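You operate a simulated robot arm through the tools that you are given. There is no shell and no other tool.

Carry out the task below with a simulated two-armed robot. There is one attempt and no reset: what you move stays moved.

Task
Swap the orange picture in the desk frame for the blue one.
Fine: turn the clip aside and back again; stand the old picture in the card rack.

The check looks at the end state, three seconds after you hand in, the way a careful person would. Anything else that was tipped, shoved, dropped, spilled or broken makes it a failure.

Robot
Two 7-joint arms with fingered hands on one trunk that stands fixed in place. Base frame: the origin is at the foot of the trunk, x ahead of it, y to its left, z up; the work surface is at about z = 0.7. Lengths are in m, angles in degrees, forces in N, time in s.
The left shoulder is at [0.07, 0.142, 1.089], the right one opposite. With the tool pointing down near the work surface each hand reaches from about 0.1 to 0.78 m from the base axis, measured 20 degrees to its own side. Payload 3.6 kg a hand.
The TCP of each hand is the grasp point between the finger pads, 0.025 m short of the fingertips. In the tool frame z runs along the fingers and y along their closing line. The gripper opens to 0.088 m; its body begins 0.029 m behind the TCP. The gripper is a hand of 5 fingers: y runs from the thumb to the fingers, the wrist lies at [-0.013, -0.097, -0.162] in the tool frame, and closing takes about 1.5 s.
Orientation is that of the tool frame in the base frame, as a unit quaternion [w, x, y, z]. With the fingers straight down and the wrist toward the robot, the tool's x, y and z point along [0, 1, 0], [1, 0, 0] and [0, 0, -1] of the base frame.

Tools
- The arms move only by the tool nudge_tool. It takes "left_steps", "right_steps" or both (then of equal length, played together; a hand with none holds still); each is a list of rows, each a list of 3 entries, a list of its own where there are three numbers: the shift along the tool's x, y, z in m, then the turn, a rotation vector about the tool's x, y, z in degrees, then the opening, from 0 (shut) to 1 (fully open). In form: [[[tx, ty, tz], [rx, ry, rz], fingers], ...]. A call has 1 to 20 rows; each row is the pose to reach, as a shift and turn from the pose commanded when the call began, along the tool's axes at that moment. Each row takes 0.2 s and may step no farther than 0.05 m and 8.6 degrees from the row before; otherwise, or with a gripper value out of range, the whole call is refused. Where a pose cannot be reached the arm comes as near as it can. A force on the tool above 50 N (or 10 N above the force at the start of the call, whichever is more), or a blocked arm, ends the call early, and 0.2 s more pass. The fingers move at their own pace (about 0.072 m/s each) and stop on an object; they squeeze with about 23 N. The grip force told is the motor's: it shows also when the fingers shut on nothing. Time passes only in rows, and 0.2 s behind the last, so rows that repeat a pose let the fingers close. It gives the time, the measured TCP pose, the force on the tool (base axes), the opening and the grip force at its end, in the units of the frame above (readings bear some noise), with the torque about the TCP (base axes, N m) and any sound that the robot's microphone picked up.
- Cameras (640 x 400 px; columns grow to the right, rows downward): "scene" is now at [0.1354, 0.0087, 1.3113]; the picture's right is [0.10, -0.99, 0.00], its down [-0.63, -0.07, -0.78] and it looks along [0.77, 0.08, -0.63] (base axes); focal length 250 px, centre (320, 200). "left" rides on the left gripper at [-0.059, -0.079, -0.105] in its tool frame; the picture's right is [-0.73, -0.32, 0.61], its down [0.62, -0.68, 0.38] and it looks along [0.29, 0.66, 0.70] (tool axes); focal length 234 px, centre (320, 200). "right" rides on the right gripper at [0.059, -0.079, -0.105] in its tool frame; the picture's right is [-0.73, 0.32, -0.61], its down [-0.62, -0.68, 0.38] and it looks along [-0.29, 0.66, 0.70] (tool axes); focal length 234 px, centre (320, 200). There is no depth. A picture from a camera that has moved, and an enlarged one, comes with that camera's place and axes in the base frame and with its lens.
- capture(camera): a new picture of that camera. It takes no simulated time.
- slide_trunk(by): slides the trunk up (or, below 0, down) by that many m; the arms and the scene camera ride with it, the base frame stays. It gives what a move gives, with no picture.
- hand_shape(shape, hand): the hand has 5 fingers and takes this shape, open, in about a second: jaw (thumb against the fingers, like two jaws); tri (thumb and two fingers); tip (a fingertip pinch); poke (one finger out to press); point (the index stretched); flat (the hand flat); cup (the hand cupped); fist (a fist). The gripper value then closes the fingers along that shape, each until it touches; the sizes above hold for jaw. It gives what a move gives, with no picture.
- pan_tilt(pan, tilt): turns the head with the scene camera to pan (to the left, within 86 degrees either way) and tilt (down, from -29 to 69), counted from straight ahead of the robot. It gives what a move gives.
- close_up(camera, box): a new picture of the part [left, top, right, bottom] of that camera's present view, enlarged. It takes no simulated time.
- close_job(): hands the job in; it is judged then, once.

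Nothing tells you positions but the pictures and the camera data. Unless the task says otherwise, let go and move clear before handing in.

The tools are called after "Request:" as a command line: name --argument value ..., lists and objects as JSON in quotes. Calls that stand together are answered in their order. nudge_tool: Moves the arms, as the interface text tells. Its arguments: {"type":"object","properties":{"left_steps":{"type":"array"},"right_steps":{"type":"array"}},"required":[]} The other tools are called the same way: slide_trunk (by) moves the trunk up or down; hand_shape (shape, hand) gives the hand a shape; pan_tilt (pan, tilt) turns the head that bears the scene camera; capture (camera) takes a picture; close_up (camera, box) takes an enlarged picture of a part of a camera's view; close_job () hands the job in.

At the start:

```text
time_s: 0.0
left_eef_pos: [0.4628, 0.2999, 1.1409]
left_ee_rot: [0.001, 0.706, 0.708, 0.0]
left_contact_force: [-0.5, 0.1, -0.7]
left_moment: [-0.02, -0.03, 0.0]
left_opening: 0.088
left_gripper_force: 0.0
left_shape: jaw
right_eef_pos: [0.5474, -0.1483, 1.1578]
right_ee_rot: [0.0, 0.707, 0.707, 0.0]
right_contact_force: [-0.1, -0.4, 0.5]
right_moment: [0.01, 0.02, -0.01]
right_opening: 0.0876
right_gripper_force: 0.0
right_shape: jaw
trunk travel left (down, up): [-0.625, 0.315]
head pan, tilt (commanded): [6.0, 39.1]
```

scene: 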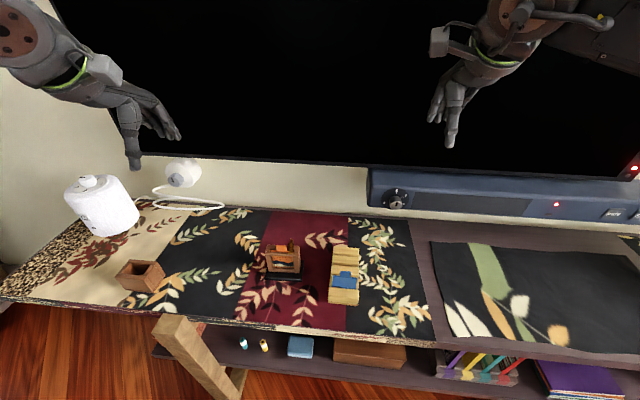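
right: 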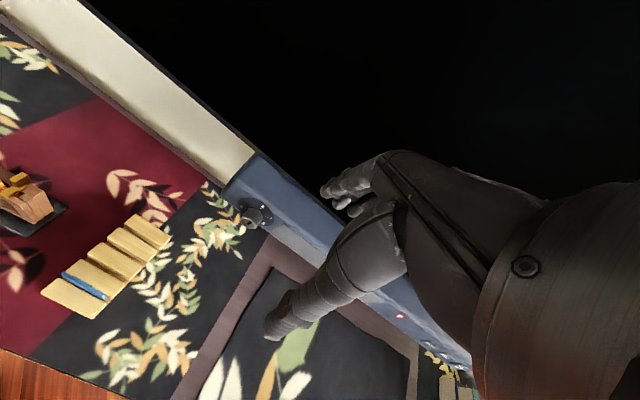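
left: 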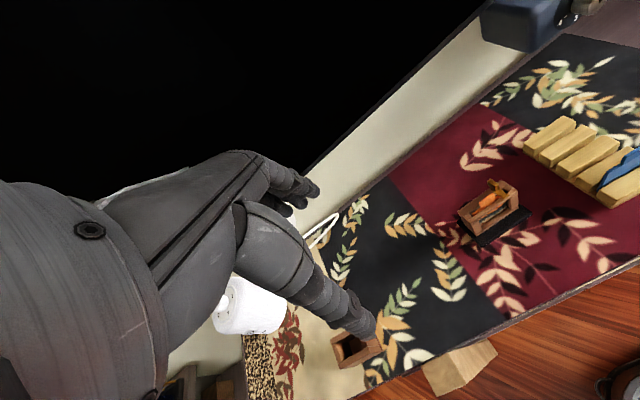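

I see a small wooden desk frame with an orange picture on the table in the middle, a wooden card rack with a blue picture to its right, and an open box on the left. I'll look closer first.

Request:
close_up --camera "scene" --box '[220, 220, 380, 320]'

Request:
close_up --camera "left" --box '[440, 100, 640, 260]'

Request:
close_up --camera "right" --box '[0, 150, 200, 330]'

```text
4.00 times, centred on (300, 270) of scene
camera zoom: at [0.1354, 0.0087, 1.3113], right [0.1, -0.99, 0.0], down [-0.63, -0.07, -0.78], along [0.77, 0.08, -0.63], focal length 1002 px, centre (400, -80)
```

zoom: 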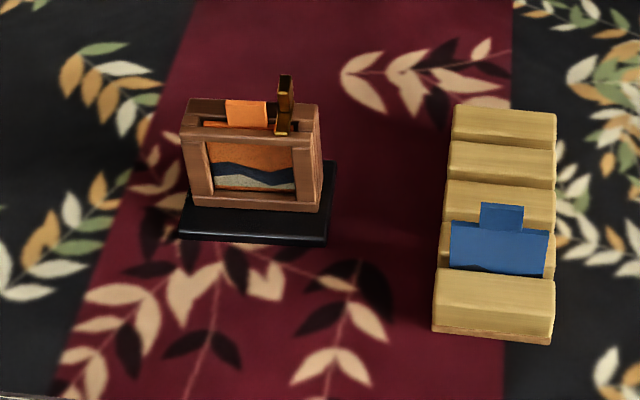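

```text
2.50 times, centred on (540, 180) of left
camera zoom: at [0.3812, 0.2418, 1.2461], right [-0.32, -0.73, -0.61], down [-0.68, 0.62, -0.38], along [0.66, 0.29, -0.7], focal length 585 px, centre (-230, 250)
```

zoom: 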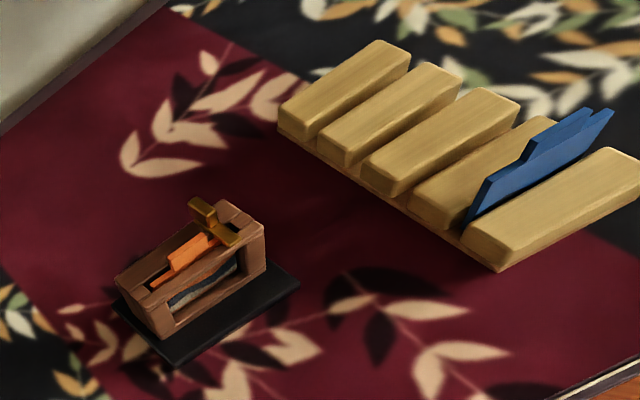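

```text
2.22 times, centred on (100, 240) of right
camera zoom: at [0.468, -0.0887, 1.2626], right [0.32, -0.73, 0.61], down [-0.68, -0.62, -0.38], along [0.66, -0.29, -0.7], focal length 520 px, centre (809, 111)
```

zoom: 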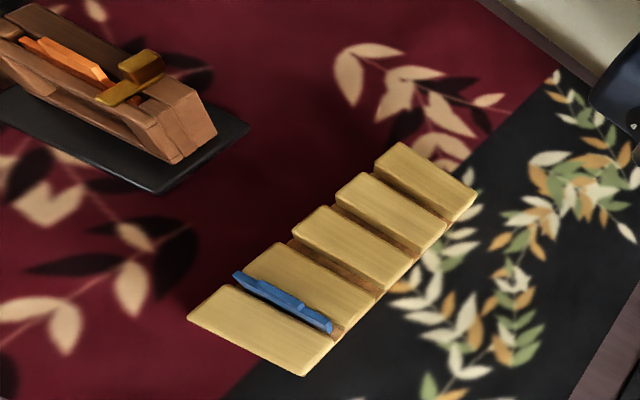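

The frame has a black base, and a brass clip with a raised handle crosses its slot. The rack has five bars and four slots, with the blue card in the nearest slot. I'll zoom in harder on the details.

Request:
close_up --camera "scene" --box '[260, 234, 308, 282]'

Request:
close_up --camera "scene" --box '[322, 240, 366, 308]'

Request:
close_up --camera "left" --box '[470, 170, 540, 250]'

Request:
close_up --camera "scene" --box '[110, 250, 180, 300]'

```text
8.33 times, centred on (284, 258) of scene
camera zoom: at [0.1354, 0.0087, 1.3113], right [0.1, -0.99, 0.0], down [-0.63, -0.07, -0.78], along [0.77, 0.08, -0.63], focal length 2087 px, centre (620, -283)
```

zoom: 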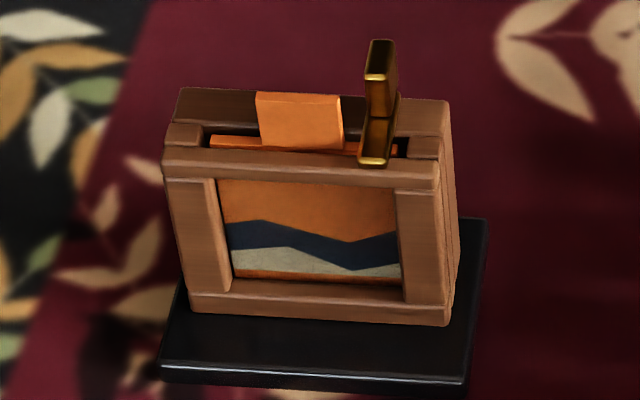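

```text
5.88 times, centred on (344, 274) of scene
camera zoom: at [0.1354, 0.0087, 1.3113], right [0.1, -0.99, 0.0], down [-0.63, -0.07, -0.78], along [0.77, 0.08, -0.63], focal length 1473 px, centre (179, -235)
```

zoom: 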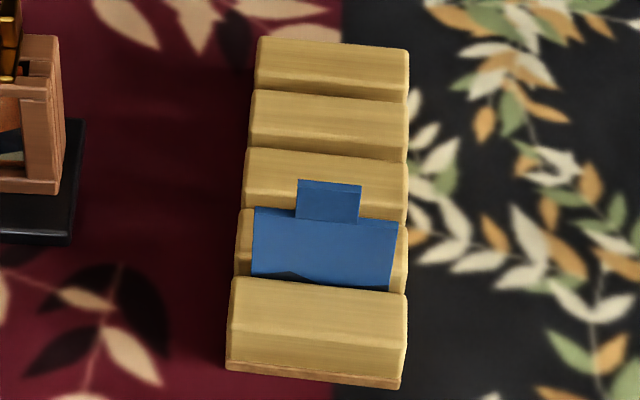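

```text
5.00 times, centred on (505, 210) of left
camera zoom: at [0.3812, 0.2418, 1.2461], right [-0.32, -0.73, -0.61], down [-0.68, 0.62, -0.38], along [0.66, 0.29, -0.7], focal length 1171 px, centre (-605, 150)
```

zoom: 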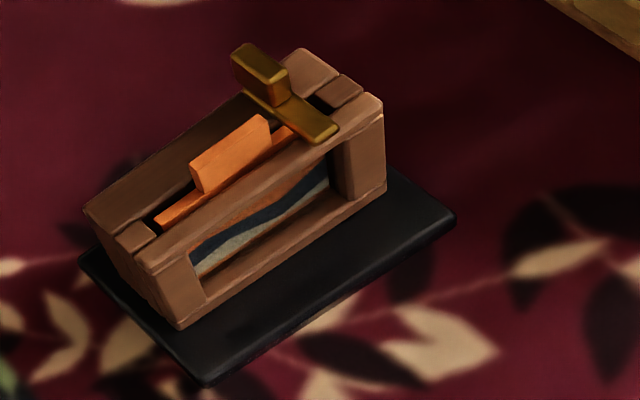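

```text
8.00 times, centred on (145, 275) of scene
camera zoom: at [0.1354, 0.0087, 1.3113], right [0.1, -0.99, 0.0], down [-0.63, -0.07, -0.78], along [0.77, 0.08, -0.63], focal length 2003 px, centre (1720, -400)
```

zoom: 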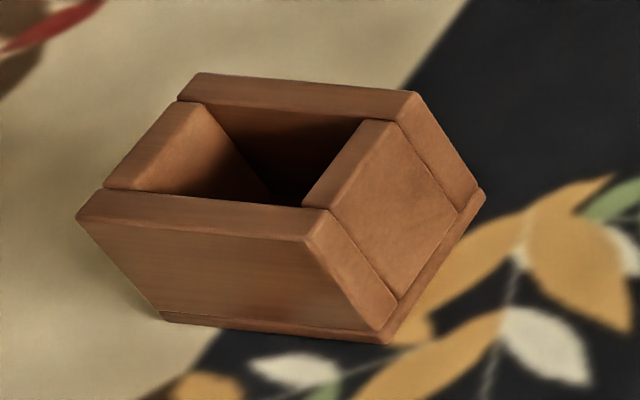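

The frame looks upright, about 0.088 m wide, with its top near z≈0.787 at x≈0.54–0.575, y≈0.11–0.20. The card tab is about 26 mm wide. Next I'll set the left hand to a tip pinch and see where the fingertips meet.

Request:
hand_shape --shape "tip" --hand "left"

Request:
capture --camera "left"

Request:
close_up --camera "scene" --box '[60, 40, 220, 180]'

```text
time_s: 0.9
left_eef_pos: [0.4619, 0.3003, 1.142]
left_ee_rot: [0.0, 0.707, 0.708, 0.001]
left_contact_force: [-0.5, 0.0, -1.2]
left_moment: [-0.03, 0.0, 0.0]
left_opening: 0.0878
left_gripper_force: 0.0
left_shape: tip
right_eef_pos: [0.5478, -0.147, 1.1577]
right_ee_rot: [0.0, 0.707, 0.707, 0.0]
right_contact_force: [0.1, -0.3, -0.1]
right_moment: [0.0, -0.01, -0.01]
right_opening: 0.0879
right_gripper_force: 0.1
right_shape: jaw
trunk travel left (down, up): [-0.625, 0.315]
head pan, tilt (commanded): [6.0, 39.1]
```

```text
taken
camera left: at [0.3812, 0.2418, 1.2461], right [-0.32, -0.73, -0.61], down [-0.68, 0.62, -0.38], along [0.66, 0.29, -0.7], focal length 234 px, centre (320, 200)
```

left: 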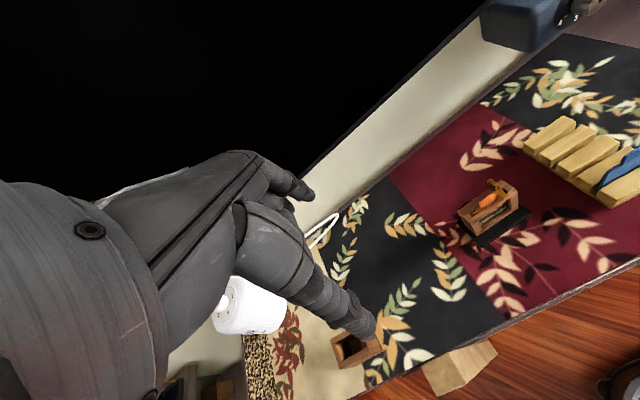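

```text
2.86 times, centred on (140, 110) of scene
camera zoom: at [0.1354, 0.0087, 1.3113], right [0.1, -0.99, 0.0], down [-0.63, -0.07, -0.78], along [0.77, 0.08, -0.63], focal length 716 px, centre (834, 457)
```

zoom: 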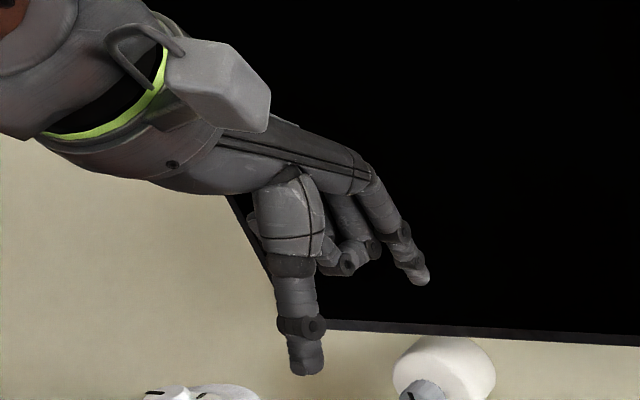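

The tip shape leaves the thumb and index out with the other fingers curled. I'll close it in the air to see where the two tips meet.

Request:
nudge_tool --left_steps '[[[0, 0, 0], [0, 0, 0], 0], [[0, 0, 0], [0, 0, 0], 0], [[0, 0, 0], [0, 0, 0], 0], [[0, 0, 0], [0, 0, 0], 0], [[0, 0, 0], [0, 0, 0], 0], [[0, 0, 0], [0, 0, 0], 0], [[0, 0, 0], [0, 0, 0], 0], [[0, 0, 0], [0, 0, 0], 0]]'

Request:
capture --camera "left"

Request:
close_up --camera "scene" --box '[60, 40, 220, 180]'

```text
time_s: 2.7
left_eef_pos: [0.4616, 0.2999, 1.1412]
left_ee_rot: [0.0, 0.706, 0.708, 0.0]
left_contact_force: [-0.1, 0.2, 0.5]
left_moment: [0.02, 0.0, 0.01]
left_opening: 0.0002
left_gripper_force: 23.2
left_shape: tip
right_eef_pos: [0.5474, -0.1471, 1.1576]
right_ee_rot: [0.0, 0.707, 0.707, 0.0]
right_contact_force: [0.6, -0.4, 0.6]
right_moment: [-0.01, -0.03, 0.01]
right_opening: 0.0879
right_gripper_force: 0.1
right_shape: jaw
trunk travel left (down, up): [-0.625, 0.315]
head pan, tilt (commanded): [6.0, 39.1]
```

```text
taken
camera left: at [0.3812, 0.2418, 1.2461], right [-0.32, -0.73, -0.61], down [-0.68, 0.62, -0.38], along [0.66, 0.29, -0.7], focal length 234 px, centre (320, 200)
```

left: 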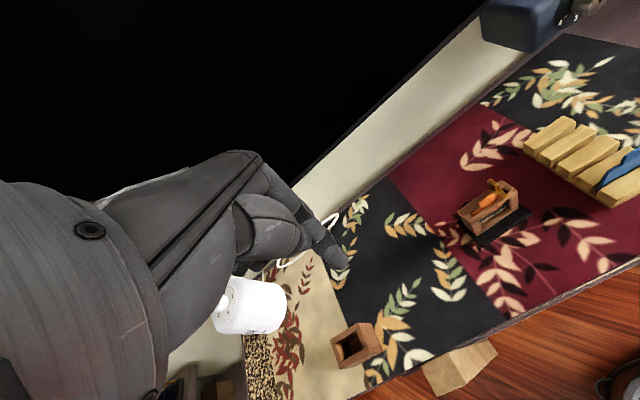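

```text
2.86 times, centred on (140, 110) of scene
camera zoom: at [0.1354, 0.0087, 1.3113], right [0.1, -0.99, 0.0], down [-0.63, -0.07, -0.78], along [0.77, 0.08, -0.63], focal length 716 px, centre (834, 457)
```

zoom: 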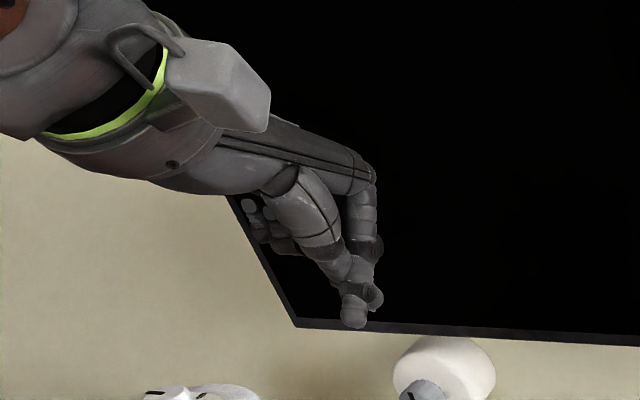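

Request:
close_up --camera "left" --box '[260, 180, 400, 290]'

Request:
close_up --camera "scene" --box '[115, 80, 165, 130]'

```text
3.64 times, centred on (330, 235) of left
camera zoom: at [0.3812, 0.2418, 1.2461], right [-0.32, -0.73, -0.61], down [-0.68, 0.62, -0.38], along [0.66, 0.29, -0.7], focal length 852 px, centre (284, 73)
```

zoom: 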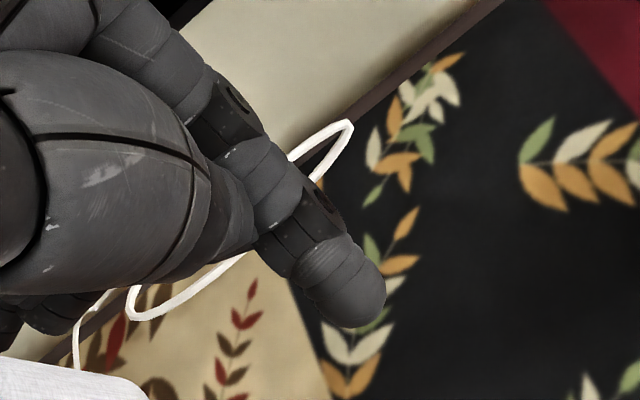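

```text
8.00 times, centred on (140, 105) of scene
camera zoom: at [0.1354, 0.0087, 1.3113], right [0.1, -0.99, 0.0], down [-0.63, -0.07, -0.78], along [0.77, 0.08, -0.63], focal length 2003 px, centre (1760, 960)
```

zoom: 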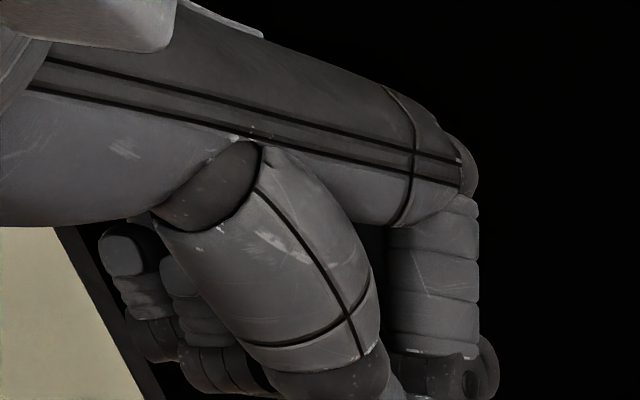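

The tips meet on the tool axis, about 25 mm past the TCP. I'll bring the left hand lower, beside the frame, to get a good look at the clip and slot.

Request:
nudge_tool --left_steps '[[[-0.012, 0.019, 0.037], [0, 0, 0], 0], [[-0.024, 0.038, 0.074], [0, 0, 0], 0], [[-0.036, 0.057, 0.111], [0, 0, 0], 0], [[-0.048, 0.076, 0.148], [0, 0, 0], 0], [[-0.06, 0.095, 0.185], [0, 0, 0], 0], [[-0.07, 0.114, 0.221], [0, 0, 0], 0], [[-0.07, 0.114, 0.221], [0, 0, 0], 0], [[-0.07, 0.114, 0.221], [0, 0, 0], 0]]'

Request:
capture --camera "left"

Request:
capture --camera "scene"

```text
time_s: 4.5
left_eef_pos: [0.5746, 0.2294, 0.9205]
left_ee_rot: [0.0, 0.707, 0.707, 0.0]
left_contact_force: [-0.3, 0.0, -0.4]
left_moment: [0.01, 0.02, -0.02]
left_opening: 0.0002
left_gripper_force: 22.3
left_shape: tip
right_eef_pos: [0.5482, -0.1478, 1.157]
right_ee_rot: [0.0, 0.708, 0.707, 0.0]
right_contact_force: [0.7, 0.3, -0.5]
right_moment: [-0.03, 0.0, 0.0]
right_opening: 0.0879
right_gripper_force: 0.0
right_shape: jaw
trunk travel left (down, up): [-0.625, 0.315]
head pan, tilt (commanded): [6.0, 39.1]
```

```text
taken
camera left: at [0.4935, 0.1709, 1.0249], right [-0.32, -0.73, -0.61], down [-0.68, 0.62, -0.38], along [0.66, 0.29, -0.7], focal length 234 px, centre (320, 200)
```

left: 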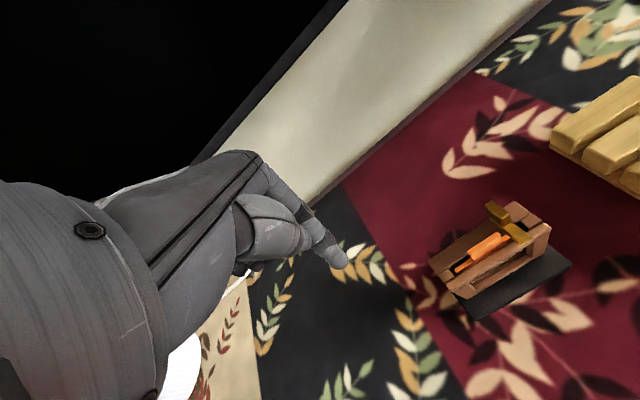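

```text
taken
camera scene: at [0.1357, 0.0086, 1.3112], right [0.1, -0.99, 0.0], down [-0.63, -0.07, -0.78], along [0.77, 0.08, -0.63], focal length 250 px, centre (320, 200)
```

scene: 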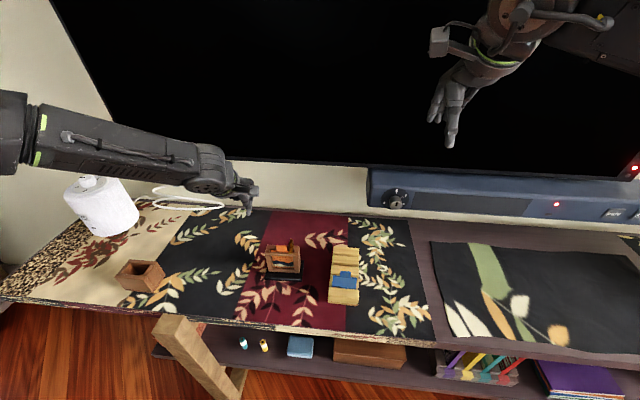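

Request:
close_up --camera "left" --box '[420, 190, 580, 310]'

Request:
close_up --camera "left" --box '[465, 190, 560, 255]'

Request:
close_up --camera "scene" --box '[262, 232, 304, 264]'

```text
3.33 times, centred on (500, 250) of left
camera zoom: at [0.4935, 0.1709, 1.0249], right [-0.32, -0.73, -0.61], down [-0.68, 0.62, -0.38], along [0.66, 0.29, -0.7], focal length 781 px, centre (-280, 33)
```

zoom: 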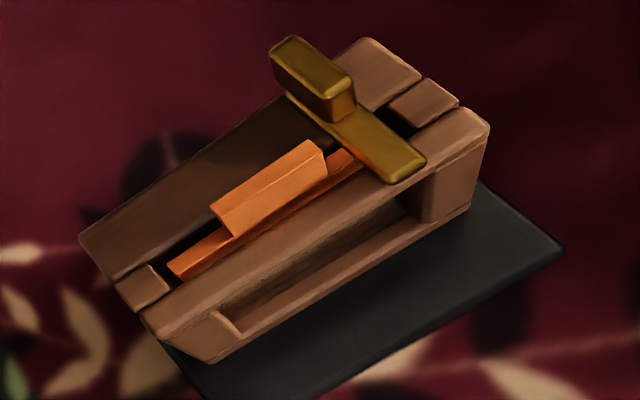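

```text
6.15 times, centred on (512, 222) of left
camera zoom: at [0.4935, 0.1709, 1.0249], right [-0.32, -0.73, -0.61], down [-0.68, 0.62, -0.38], along [0.66, 0.29, -0.7], focal length 1441 px, centre (-865, 62)
```

zoom: 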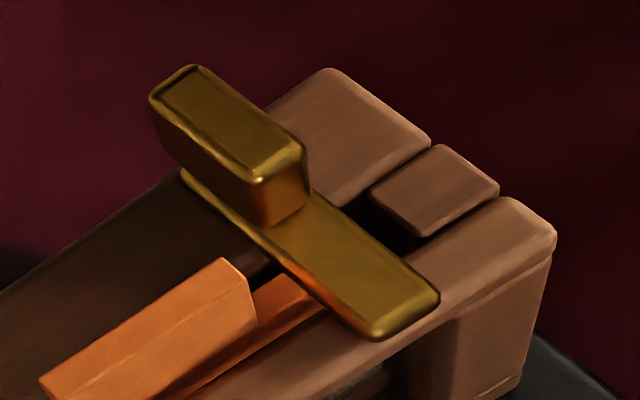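

```text
12.50 times, centred on (283, 248) of scene
camera zoom: at [0.1357, 0.0086, 1.3112], right [0.1, -0.99, 0.0], down [-0.63, -0.07, -0.78], along [0.77, 0.08, -0.63], focal length 3130 px, centre (782, -400)
```

zoom: 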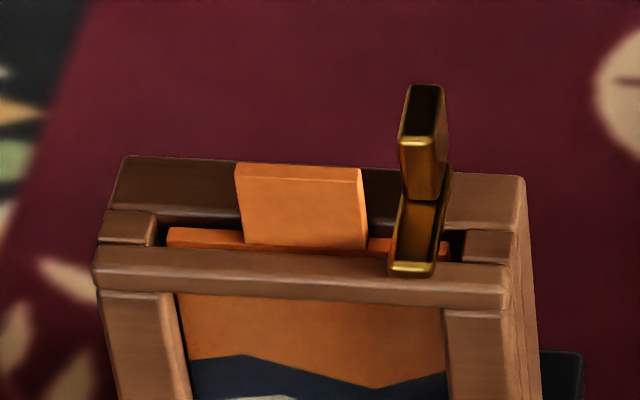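

The clip is a flat brass bar with a taller thumb-turn block at its rear, near (0.565, 0.129), top at about z=0.815. I'll part the fingers slightly and measure exactly where the tips sit relative to the TCP.

Request:
nudge_tool --left_steps '[[[0, 0, 0], [0, 0, 0], 0.25], [[0, 0, 0], [0, 0, 0], 0.25], [[0, 0, 0], [0, 0, 0], 0.25]]'

Request:
close_up --camera "scene" --box '[220, 180, 280, 230]'

Request:
close_up --camera "left" --box '[270, 190, 380, 290]'

```text
time_s: 5.3
left_eef_pos: [0.5736, 0.2288, 0.921]
left_ee_rot: [0.0, 0.706, 0.708, 0.0]
left_contact_force: [-0.3, 0.2, 0.2]
left_moment: [-0.02, 0.01, -0.02]
left_opening: 0.0221
left_gripper_force: 0.0
left_shape: tip
right_eef_pos: [0.5483, -0.1477, 1.1567]
right_ee_rot: [0.001, 0.707, 0.707, 0.0]
right_contact_force: [-0.7, 0.5, -0.3]
right_moment: [0.0, 0.01, -0.02]
right_opening: 0.0879
right_gripper_force: 0.0
right_shape: jaw
trunk travel left (down, up): [-0.625, 0.315]
head pan, tilt (commanded): [6.0, 39.1]
```

```text
8.00 times, centred on (250, 205) of scene
camera zoom: at [0.1354, 0.0087, 1.3113], right [0.1, -0.99, 0.0], down [-0.63, -0.07, -0.78], along [0.77, 0.08, -0.63], focal length 2003 px, centre (880, 160)
```

zoom: 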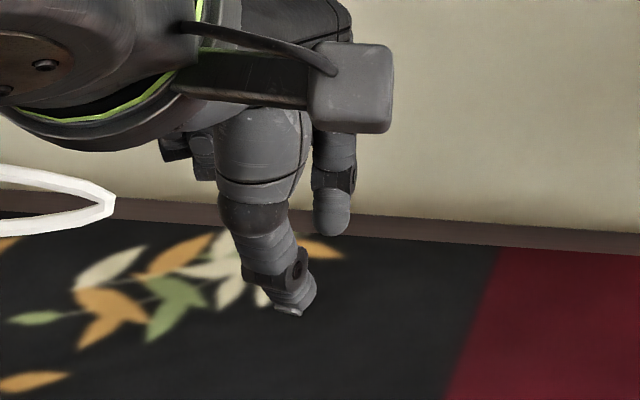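

```text
4.00 times, centred on (325, 240) of left
camera zoom: at [0.4932, 0.1711, 1.0253], right [-0.32, -0.73, -0.61], down [-0.68, 0.62, -0.38], along [0.66, 0.29, -0.7], focal length 937 px, centre (300, 40)
```

zoom: 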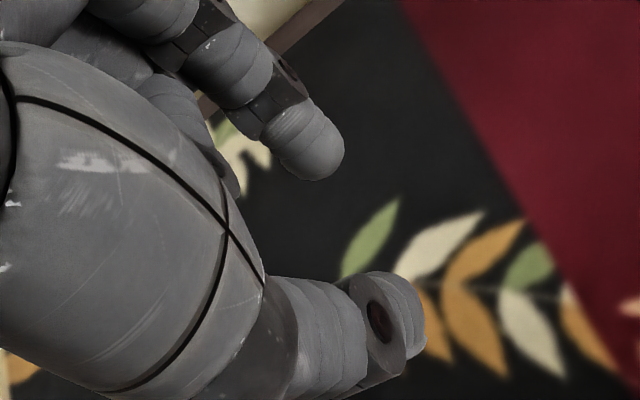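

In the tip shape the thumb and index straddle the TCP axis, with the thumb tip about 27 mm and the index tip about 21 mm below the TCP. The right hand can turn the clip toward the right without touching the tab, so I'll shape it, back the left hand off, and bring the right hand over.

Request:
hand_shape --shape "tip" --hand "right"

Request:
nudge_tool --left_steps '[[[0.02, -0.02, -0.015], [0, 0, 0], 0.25], [[0.04, -0.04, -0.03], [0, 0, 0], 0.25], [[0.06, -0.06, -0.045], [0, 0, 0], 0.25], [[0.08, -0.08, -0.06], [0, 0, 0], 0.25], [[0.1, -0.1, -0.075], [0, 0, 0], 0.25], [[0.12, -0.12, -0.09], [0, 0, 0], 0.25], [[0.13, -0.125, -0.1], [0, 0, 0], 0.25], [[0.13, -0.125, -0.1], [0, 0, 0], 0.25], [[0.13, -0.125, -0.1], [0, 0, 0], 0.25], [[0.13, -0.125, -0.1], [0, 0, 0], 0.25], [[0.13, -0.125, -0.1], [0, 0, 0], 0.25], [[0.13, -0.125, -0.1], [0, 0, 0], 0.25], [[0.13, -0.125, -0.1], [0, 0, 0], 0.25]]' --right_steps '[[[0, 0, 0], [0, 0, 0], 0.5], [[0.01, 0, 0.01], [0, 0, 0], 0.5], [[0.04, 0.002, 0.03], [0, 0, 0], 0.5], [[0.075, 0.004, 0.05], [0, 0, -0.5], 0.5], [[0.11, 0.006, 0.075], [0, 0, -1], 0.5], [[0.145, 0.008, 0.1], [0, 0, -1.5], 0.5], [[0.18, 0.01, 0.125], [0, 0, -2], 0.5], [[0.215, 0.012, 0.15], [0, 0, -2.4], 0.5], [[0.25, 0.014, 0.175], [0, 0, -2.4], 0.5], [[0.277, 0.016, 0.2], [0, 0, -2.4], 0.5], [[0.277, 0.016, 0.225], [0, 0, -2.4], 0.5], [[0.277, 0.016, 0.225], [0, 0, -2.4], 0.5], [[0.277, 0.016, 0.225], [0, 0, -2.4], 0.5]]'

Request:
capture --camera "right"

Request:
capture --camera "scene"

```text
time_s: 6.2
left_eef_pos: [0.5737, 0.2299, 0.9205]
left_ee_rot: [0.0, 0.707, 0.707, 0.0]
left_contact_force: [0.0, -0.1, -0.1]
left_moment: [0.01, -0.02, 0.01]
left_opening: 0.0218
left_gripper_force: 0.1
left_shape: tip
right_eef_pos: [0.5475, -0.1489, 1.1574]
right_ee_rot: [0.0, 0.707, 0.707, 0.0]
right_contact_force: [0.4, -0.5, -0.6]
right_moment: [-0.01, -0.02, 0.02]
right_opening: 0.0877
right_gripper_force: 0.0
right_shape: tip
trunk travel left (down, up): [-0.625, 0.315]
head pan, tilt (commanded): [6.0, 39.1]
```

```text
time_s: 9.0
left_eef_pos: [0.4489, 0.3593, 1.0196]
left_ee_rot: [0.0, 0.706, 0.708, 0.0]
left_contact_force: [0.5, 0.3, 0.0]
left_moment: [0.03, -0.01, -0.05]
left_opening: 0.0219
left_gripper_force: 0.0
left_shape: tip
right_eef_pos: [0.5623, 0.1313, 0.9323]
right_ee_rot: [0.0, 0.693, 0.721, 0.0]
right_contact_force: [1.3, 0.0, 0.0]
right_moment: [-0.02, 0.0, 0.0]
right_opening: 0.0446
right_gripper_force: 0.1
right_shape: tip
trunk travel left (down, up): [-0.625, 0.315]
head pan, tilt (commanded): [6.0, 39.1]
```

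```text
taken
camera right: at [0.4811, 0.186, 1.038], right [0.35, -0.71, 0.61], down [-0.65, -0.65, -0.38], along [0.67, -0.26, -0.7], focal length 234 px, centre (320, 200)
```

right: 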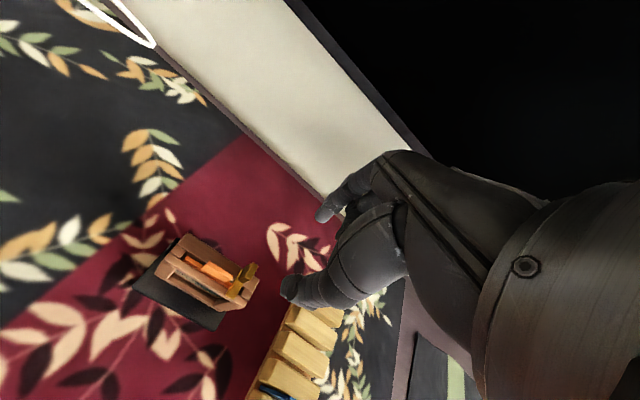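

```text
taken
camera scene: at [0.1356, 0.0088, 1.3112], right [0.1, -0.99, 0.0], down [-0.63, -0.07, -0.78], along [0.77, 0.08, -0.63], focal length 250 px, centre (320, 200)
```

scene: 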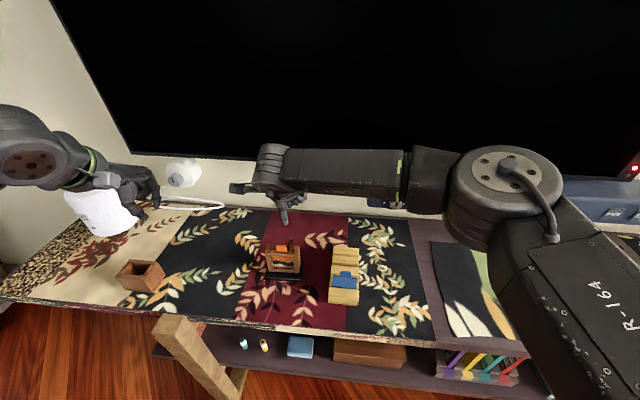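

Request:
close_up --camera "right" --box '[150, 220, 270, 320]'

Request:
close_up --camera "right" --box '[245, 300, 365, 400]'

Request:
close_up --camera "scene" --box '[250, 180, 320, 270]'

```text
4.00 times, centred on (210, 270) of right
camera zoom: at [0.4811, 0.186, 1.038], right [0.35, -0.71, 0.61], down [-0.65, -0.65, -0.38], along [0.67, -0.26, -0.7], focal length 937 px, centre (760, -80)
```

zoom: 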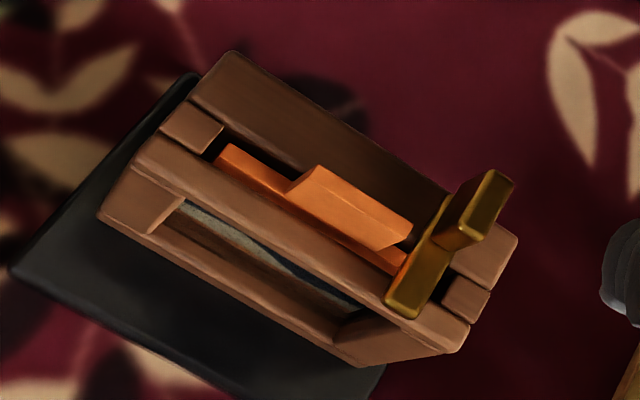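

```text
4.00 times, centred on (305, 350) of right
camera zoom: at [0.4811, 0.186, 1.038], right [0.35, -0.71, 0.61], down [-0.65, -0.65, -0.38], along [0.67, -0.26, -0.7], focal length 937 px, centre (380, -400)
```

zoom: 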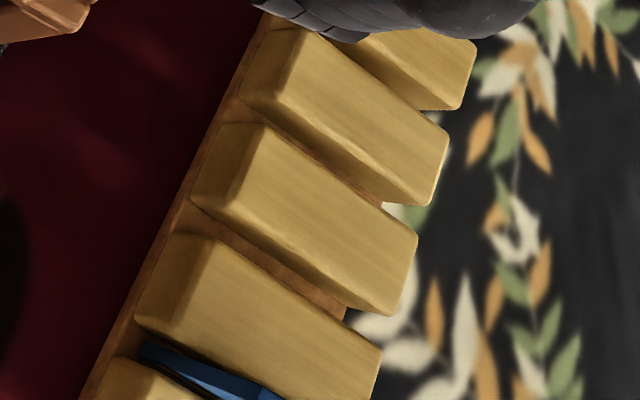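

```text
4.44 times, centred on (285, 225) of scene
camera zoom: at [0.1356, 0.0088, 1.3112], right [0.1, -0.99, 0.0], down [-0.63, -0.07, -0.78], along [0.77, 0.08, -0.63], focal length 1113 px, centre (476, 89)
```

zoom: 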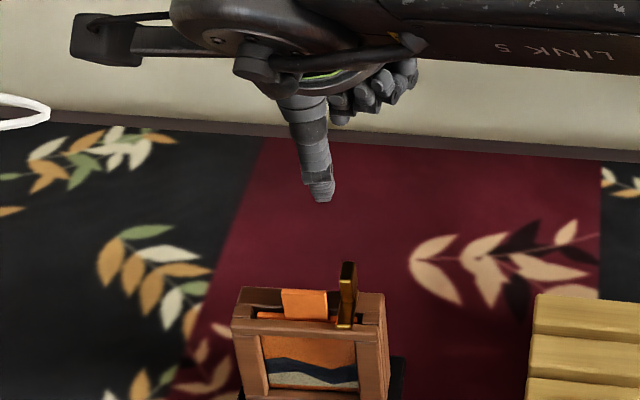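

The handle centre comes out at about (0.564, 0.130), top z≈0.815, and the rack bars top out near z≈0.734 with slots roughly 33 mm apart. I'll lower the right hand to just above the clip handle and check alignment.

Request:
nudge_tool --right_steps '[[[0, 0.003, 0.03], [0, 0, 0], 0.5], [[-0.001, 0.006, 0.06], [0, 0, 0], 0.5], [[-0.001, 0.006, 0.078], [0, 0, 0], 0.5], [[-0.001, 0.006, 0.078], [0, 0, 0], 0.5], [[-0.001, 0.006, 0.078], [0, 0, 0], 0.5]]'

Request:
capture --camera "right"

Request:
close_up --camera "scene" --box '[255, 205, 320, 270]'

```text
time_s: 10.2
left_eef_pos: [0.4499, 0.3594, 1.0208]
left_ee_rot: [0.0, 0.707, 0.707, 0.0]
left_contact_force: [0.0, -0.5, -0.5]
left_moment: [-0.02, -0.02, 0.0]
left_opening: 0.0221
left_gripper_force: 0.0
left_shape: tip
right_eef_pos: [0.5703, 0.1284, 0.8553]
right_ee_rot: [0.0, 0.692, 0.722, 0.0]
right_contact_force: [-0.5, 1.3, -0.2]
right_moment: [-0.01, -0.02, 0.02]
right_opening: 0.0445
right_gripper_force: 0.0
right_shape: tip
trunk travel left (down, up): [-0.625, 0.315]
head pan, tilt (commanded): [6.0, 39.1]
```

```text
taken
camera right: at [0.4882, 0.1839, 0.9608], right [0.35, -0.71, 0.61], down [-0.65, -0.65, -0.38], along [0.67, -0.26, -0.7], focal length 234 px, centre (320, 200)
```

right: 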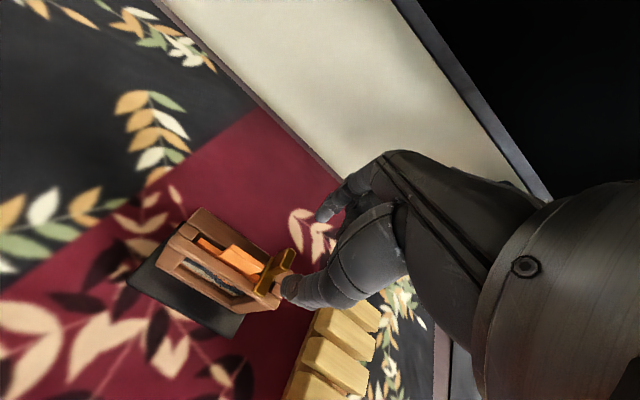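

```text
6.15 times, centred on (288, 238) of scene
camera zoom: at [0.1354, 0.0088, 1.3113], right [0.1, -0.99, 0.0], down [-0.63, -0.07, -0.78], along [0.77, 0.08, -0.63], focal length 1541 px, centre (520, -31)
```

zoom: 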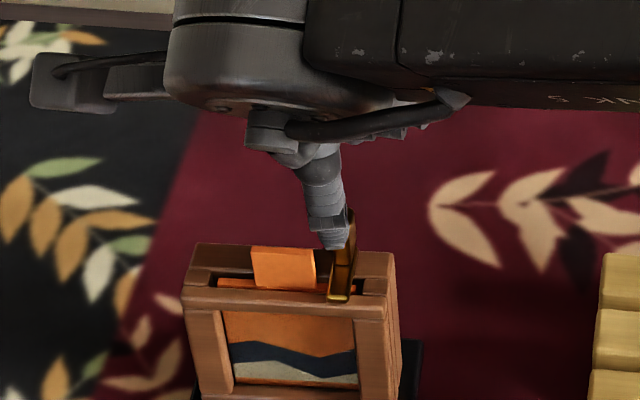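

Request:
close_up --camera "right" --box '[220, 180, 340, 320]'

Request:
close_up --camera "scene" --box '[275, 215, 310, 250]'

```text
2.86 times, centred on (280, 250) of right
camera zoom: at [0.4882, 0.1839, 0.9608], right [0.35, -0.71, 0.61], down [-0.65, -0.65, -0.38], along [0.67, -0.26, -0.7], focal length 669 px, centre (434, 57)
```

zoom: 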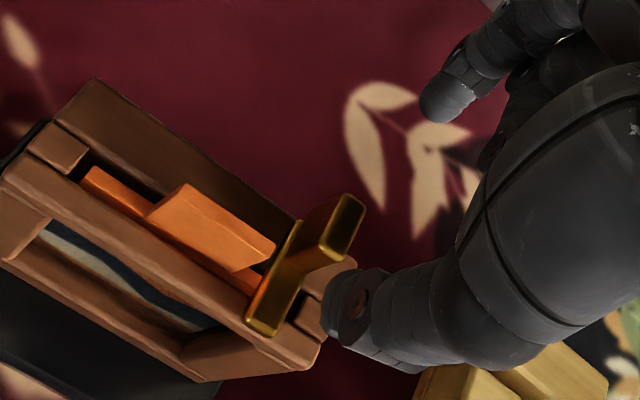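

```text
11.43 times, centred on (292, 232) of scene
camera zoom: at [0.1354, 0.0088, 1.3113], right [0.1, -0.99, 0.0], down [-0.63, -0.07, -0.78], along [0.77, 0.08, -0.63], focal length 2862 px, centre (634, -171)
```

zoom: 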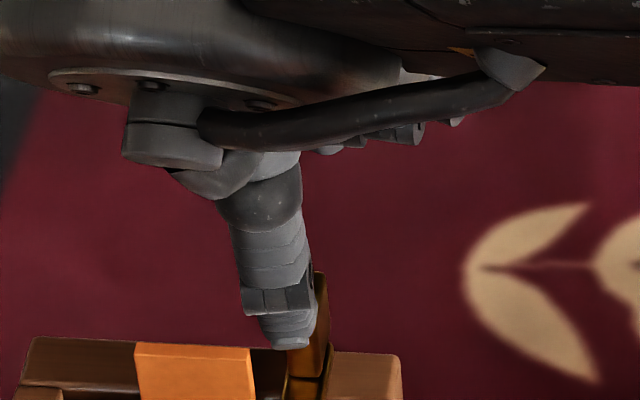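

The thumb sits in front of the handle and the index behind it, both within about 2 mm laterally. I'll correct slightly and descend so the fingertips straddle the handle just above the bar.

Request:
nudge_tool --right_steps '[[[0.001, -0.002, 0.01], [0, 0, 0], 0.5], [[0.0015, -0.003, 0.02], [0, 0, 0], 0.5], [[0.0015, -0.003, 0.028], [0, 0, 0], 0.5], [[0.0015, -0.003, 0.028], [0, 0, 0], 0.5]]'

Request:
close_up --camera "right" --box '[220, 180, 340, 320]'

Request:
close_up --camera "scene" --box '[265, 225, 310, 270]'

```text
time_s: 11.2
left_eef_pos: [0.4505, 0.3594, 1.0203]
left_ee_rot: [0.0, 0.707, 0.708, 0.0]
left_contact_force: [0.2, 0.6, -0.3]
left_moment: [0.02, 0.01, 0.0]
left_opening: 0.0218
left_gripper_force: 0.0
left_shape: tip
right_eef_pos: [0.567, 0.1306, 0.8269]
right_ee_rot: [0.0, 0.693, 0.721, 0.0]
right_contact_force: [-0.1, 0.2, -0.2]
right_moment: [0.01, -0.03, 0.02]
right_opening: 0.0444
right_gripper_force: 0.1
right_shape: tip
trunk travel left (down, up): [-0.625, 0.315]
head pan, tilt (commanded): [6.0, 39.1]
```

```text
2.86 times, centred on (280, 250) of right
camera zoom: at [0.4849, 0.1853, 0.9321], right [0.35, -0.71, 0.61], down [-0.66, -0.65, -0.38], along [0.67, -0.26, -0.7], focal length 669 px, centre (434, 57)
```

zoom: 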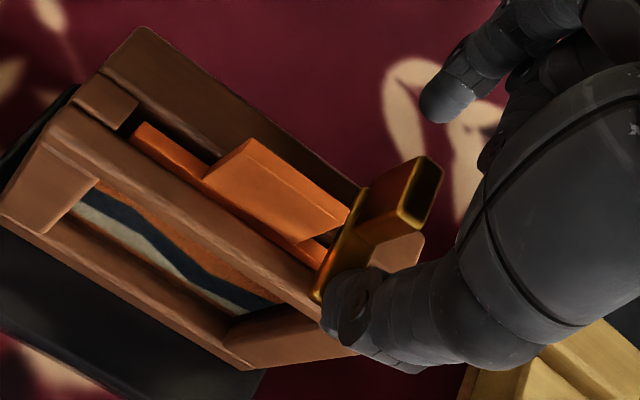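

```text
8.89 times, centred on (288, 248) of scene
camera zoom: at [0.1354, 0.0088, 1.3113], right [0.1, -0.99, 0.0], down [-0.63, -0.07, -0.78], along [0.77, 0.08, -0.63], focal length 2226 px, centre (609, -222)
```

zoom: 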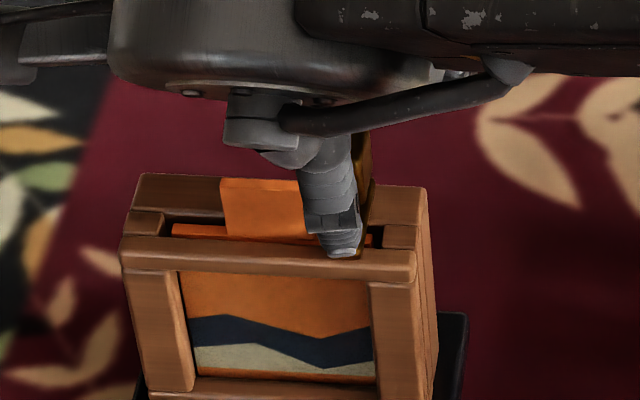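

Alignment looks right: thumb just in front, index just behind, both above the bar. Closing the pinch on the handle now.

Request:
nudge_tool --right_steps '[[[0, 0, 0], [0, 0, 0], 0.3], [[0, 0, 0], [0, 0, 0], 0.15], [[0, 0, 0], [0, 0, 0], 0.0], [[0, 0, 0], [0, 0, 0], 0.0]]'

Request:
close_up --camera "right" --box '[220, 180, 340, 320]'

Request:
close_up --camera "scene" --box '[265, 225, 310, 270]'

```text
time_s: 12.2
left_eef_pos: [0.4498, 0.3597, 1.0202]
left_ee_rot: [0.0, 0.706, 0.708, 0.0]
left_contact_force: [0.2, 0.8, 0.2]
left_moment: [0.05, -0.01, -0.02]
left_opening: 0.0217
left_gripper_force: 0.1
left_shape: tip
right_eef_pos: [0.5679, 0.1303, 0.8266]
right_ee_rot: [-0.001, 0.692, 0.722, -0.001]
right_contact_force: [-1.8, 0.2, 0.4]
right_moment: [-0.01, 0.02, 0.01]
right_opening: 0.0105
right_gripper_force: 22.8
right_shape: tip
trunk travel left (down, up): [-0.625, 0.315]
head pan, tilt (commanded): [6.0, 39.1]
```

```text
2.86 times, centred on (280, 250) of right
camera zoom: at [0.4848, 0.1854, 0.9322], right [0.35, -0.71, 0.61], down [-0.65, -0.65, -0.38], along [0.67, -0.26, -0.7], focal length 669 px, centre (434, 57)
```

zoom: 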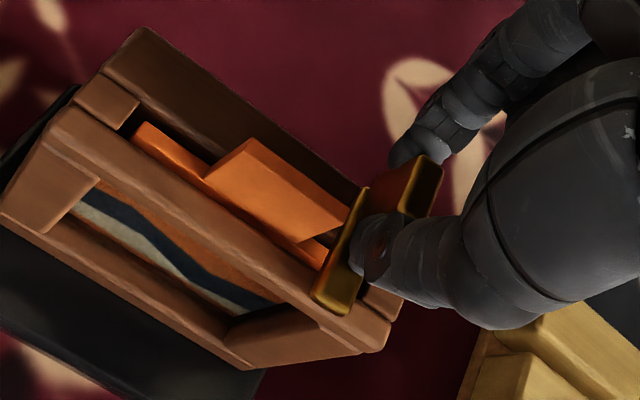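

```text
8.89 times, centred on (288, 248) of scene
camera zoom: at [0.1353, 0.0089, 1.3113], right [0.1, -0.99, 0.0], down [-0.63, -0.07, -0.78], along [0.77, 0.08, -0.63], focal length 2226 px, centre (609, -222)
```

zoom: 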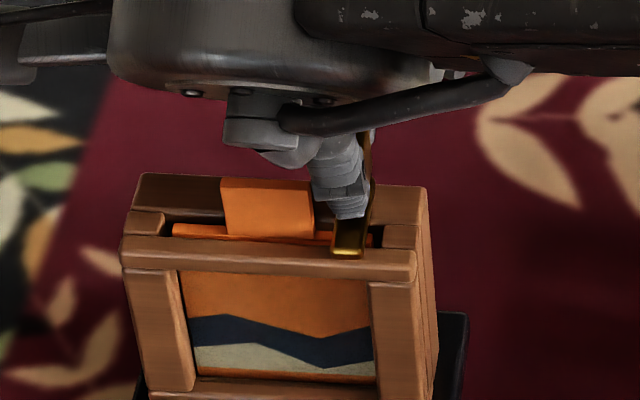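

The handle is pinched and the frame hasn't moved. I'll turn counter-clockwise (bar toward the right) about 16° first and see whether the clip gives.

Request:
nudge_tool --right_steps '[[[0.0003, 0, 0], [0, 0, -4], 0], [[0.0006, 0, 0], [0, 0, -8], 0], [[0.0008, -0.0001, 0], [0, 0, -12], 0], [[0.0011, -0.0002, 0], [0, 0, -16], 0], [[0.0011, -0.0002, 0], [0, 0, -16], 0]]'

Request:
close_up --camera "right" --box '[220, 180, 340, 320]'

Request:
close_up --camera "scene" --box '[265, 225, 310, 270]'

```text
time_s: 13.4
left_eef_pos: [0.4496, 0.3594, 1.0209]
left_ee_rot: [0.0, 0.707, 0.707, -0.001]
left_contact_force: [-0.1, 0.0, 0.2]
left_moment: [-0.03, 0.01, 0.03]
left_opening: 0.0218
left_gripper_force: 0.1
left_shape: tip
right_eef_pos: [0.5648, 0.132, 0.8257]
right_ee_rot: [0.0, 0.584, 0.812, 0.0]
right_contact_force: [-0.5, 0.1, 1.3]
right_moment: [-0.01, 0.0, -0.02]
right_opening: 0.0101
right_gripper_force: 23.3
right_shape: tip
trunk travel left (down, up): [-0.625, 0.315]
head pan, tilt (commanded): [6.0, 39.1]
```

```text
2.86 times, centred on (280, 250) of right
camera zoom: at [0.4716, 0.1624, 0.9319], right [0.54, -0.59, 0.61], down [-0.45, -0.81, -0.38], along [0.71, -0.07, -0.7], focal length 669 px, centre (434, 57)
```

zoom: 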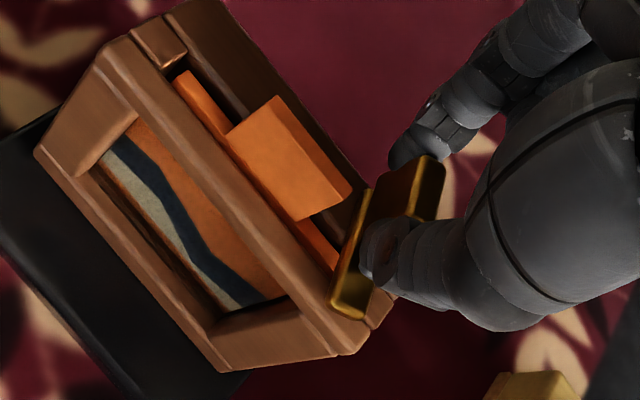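

```text
8.89 times, centred on (288, 248) of scene
camera zoom: at [0.1353, 0.0089, 1.3113], right [0.1, -0.99, 0.0], down [-0.63, -0.07, -0.78], along [0.77, 0.08, -0.63], focal length 2226 px, centre (609, -222)
```

zoom: 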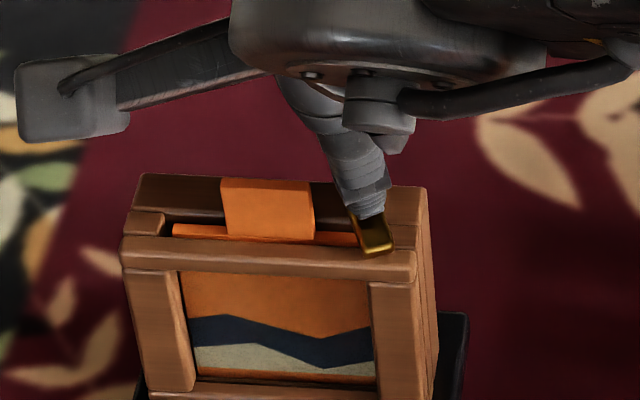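

The clip turns freely and the frame stays put. Continuing the turn.

Request:
nudge_tool --right_steps '[[[0.0006, 0, 0], [0, 0, -7], 0], [[0.0011, -0.0002, 0], [0, 0, -14], 0], [[0.0015, -0.0003, 0], [0, 0, -21], 0], [[0.0019, -0.0005, 0], [0, 0, -28], 0], [[0.0023, -0.0007, 0], [0, 0, -35], 0], [[0.0023, -0.0007, 0], [0, 0, -35], 0]]'

Request:
close_up --camera "right" --box '[220, 180, 340, 320]'

Request:
close_up --camera "scene" --box '[265, 225, 310, 270]'

```text
time_s: 14.8
left_eef_pos: [0.4487, 0.3587, 1.0205]
left_ee_rot: [0.0, 0.706, 0.708, 0.0]
left_contact_force: [-0.6, -0.4, 0.3]
left_moment: [-0.01, 0.01, 0.01]
left_opening: 0.0219
left_gripper_force: 0.0
left_shape: tip
right_eef_pos: [0.5641, 0.1333, 0.8271]
right_ee_rot: [0.0, 0.314, 0.949, 0.0]
right_contact_force: [-2.0, -1.9, 1.2]
right_moment: [-0.04, 0.03, -0.02]
right_opening: 0.0105
right_gripper_force: 23.1
right_shape: tip
trunk travel left (down, up): [-0.625, 0.315]
head pan, tilt (commanded): [6.0, 39.1]
```

```text
2.86 times, centred on (280, 250) of right
camera zoom: at [0.4699, 0.1046, 0.9318], right [0.78, -0.17, 0.61], down [0.09, -0.92, -0.38], along [0.62, 0.36, -0.7], focal length 669 px, centre (434, 57)
```

zoom: 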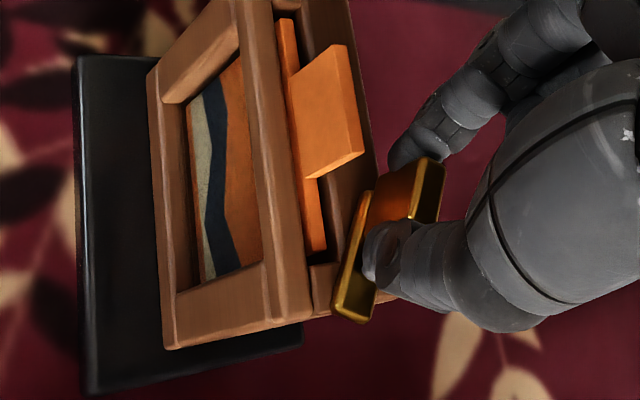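

```text
8.89 times, centred on (288, 248) of scene
camera zoom: at [0.1347, 0.0084, 1.3114], right [0.1, -0.99, 0.0], down [-0.63, -0.07, -0.78], along [0.77, 0.08, -0.63], focal length 2226 px, centre (609, -222)
```

zoom: 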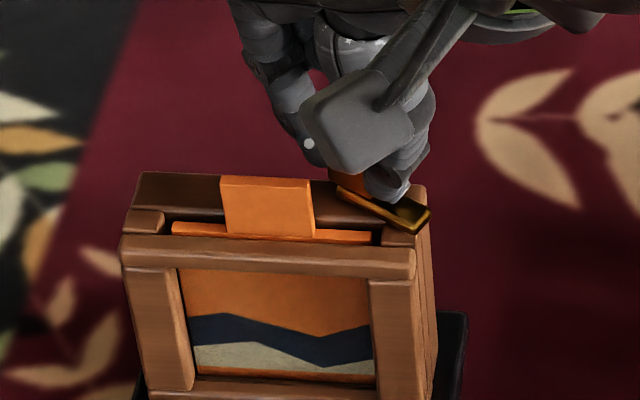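

The bar is nearly off the slot. I'll turn another 34° so it lies along the back piece.

Request:
nudge_tool --right_steps '[[[0.0005, 0, 0], [0, 0, -7], 0], [[0.001, -0.0001, 0], [0, 0, -14], 0], [[0.0014, -0.0003, 0], [0, 0, -21], 0], [[0.0018, -0.0005, 0], [0, 0, -28], 0], [[0.0022, -0.0007, 0], [0, 0, -34], 0], [[0.0022, -0.0007, 0], [0, 0, -34], 0]]'

Request:
close_up --camera "right" --box '[220, 180, 340, 320]'

Request:
close_up --camera "scene" --box '[265, 225, 310, 270]'

```text
time_s: 16.2
left_eef_pos: [0.45, 0.3599, 1.0193]
left_ee_rot: [0.0, 0.707, 0.708, 0.0]
left_contact_force: [-0.1, 0.4, 0.8]
left_moment: [0.0, 0.01, 0.0]
left_opening: 0.0219
left_gripper_force: 0.1
left_shape: tip
right_eef_pos: [0.517, 0.0958, 0.8417]
right_ee_rot: [0.045, 0.189, 0.981, 0.017]
right_contact_force: [0.7, -0.5, -3.2]
right_moment: [-0.01, 0.0, -0.03]
right_opening: 0.0097
right_gripper_force: 23.2
right_shape: tip
right hand out of reach, approached as far as the arm can: row 1, 2, 3, 4, 5, 6
trunk travel left (down, up): [-0.625, 0.315]
head pan, tilt (commanded): [6.0, 39.1]
```

```text
2.86 times, centred on (280, 250) of right
camera zoom: at [0.4224, 0.0413, 0.9369], right [0.73, 0.02, 0.68], down [0.36, -0.86, -0.37], along [0.58, 0.51, -0.64], focal length 669 px, centre (434, 57)
```

zoom: 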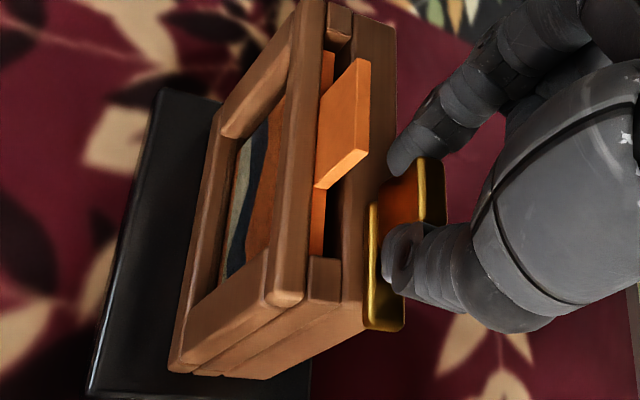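

```text
8.89 times, centred on (288, 248) of scene
camera zoom: at [0.1358, 0.0094, 1.3112], right [0.1, -0.99, 0.0], down [-0.63, -0.07, -0.78], along [0.77, 0.08, -0.63], focal length 2226 px, centre (609, -222)
```

zoom: 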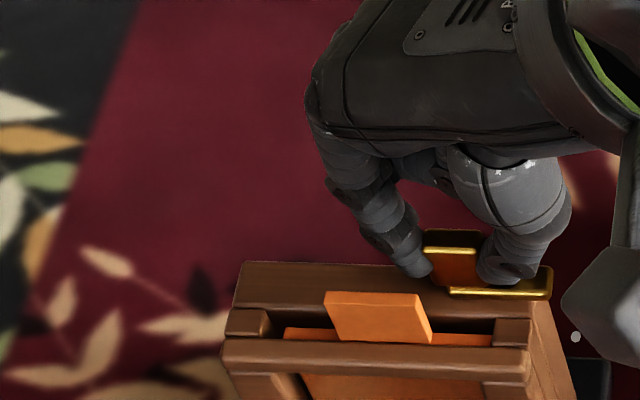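

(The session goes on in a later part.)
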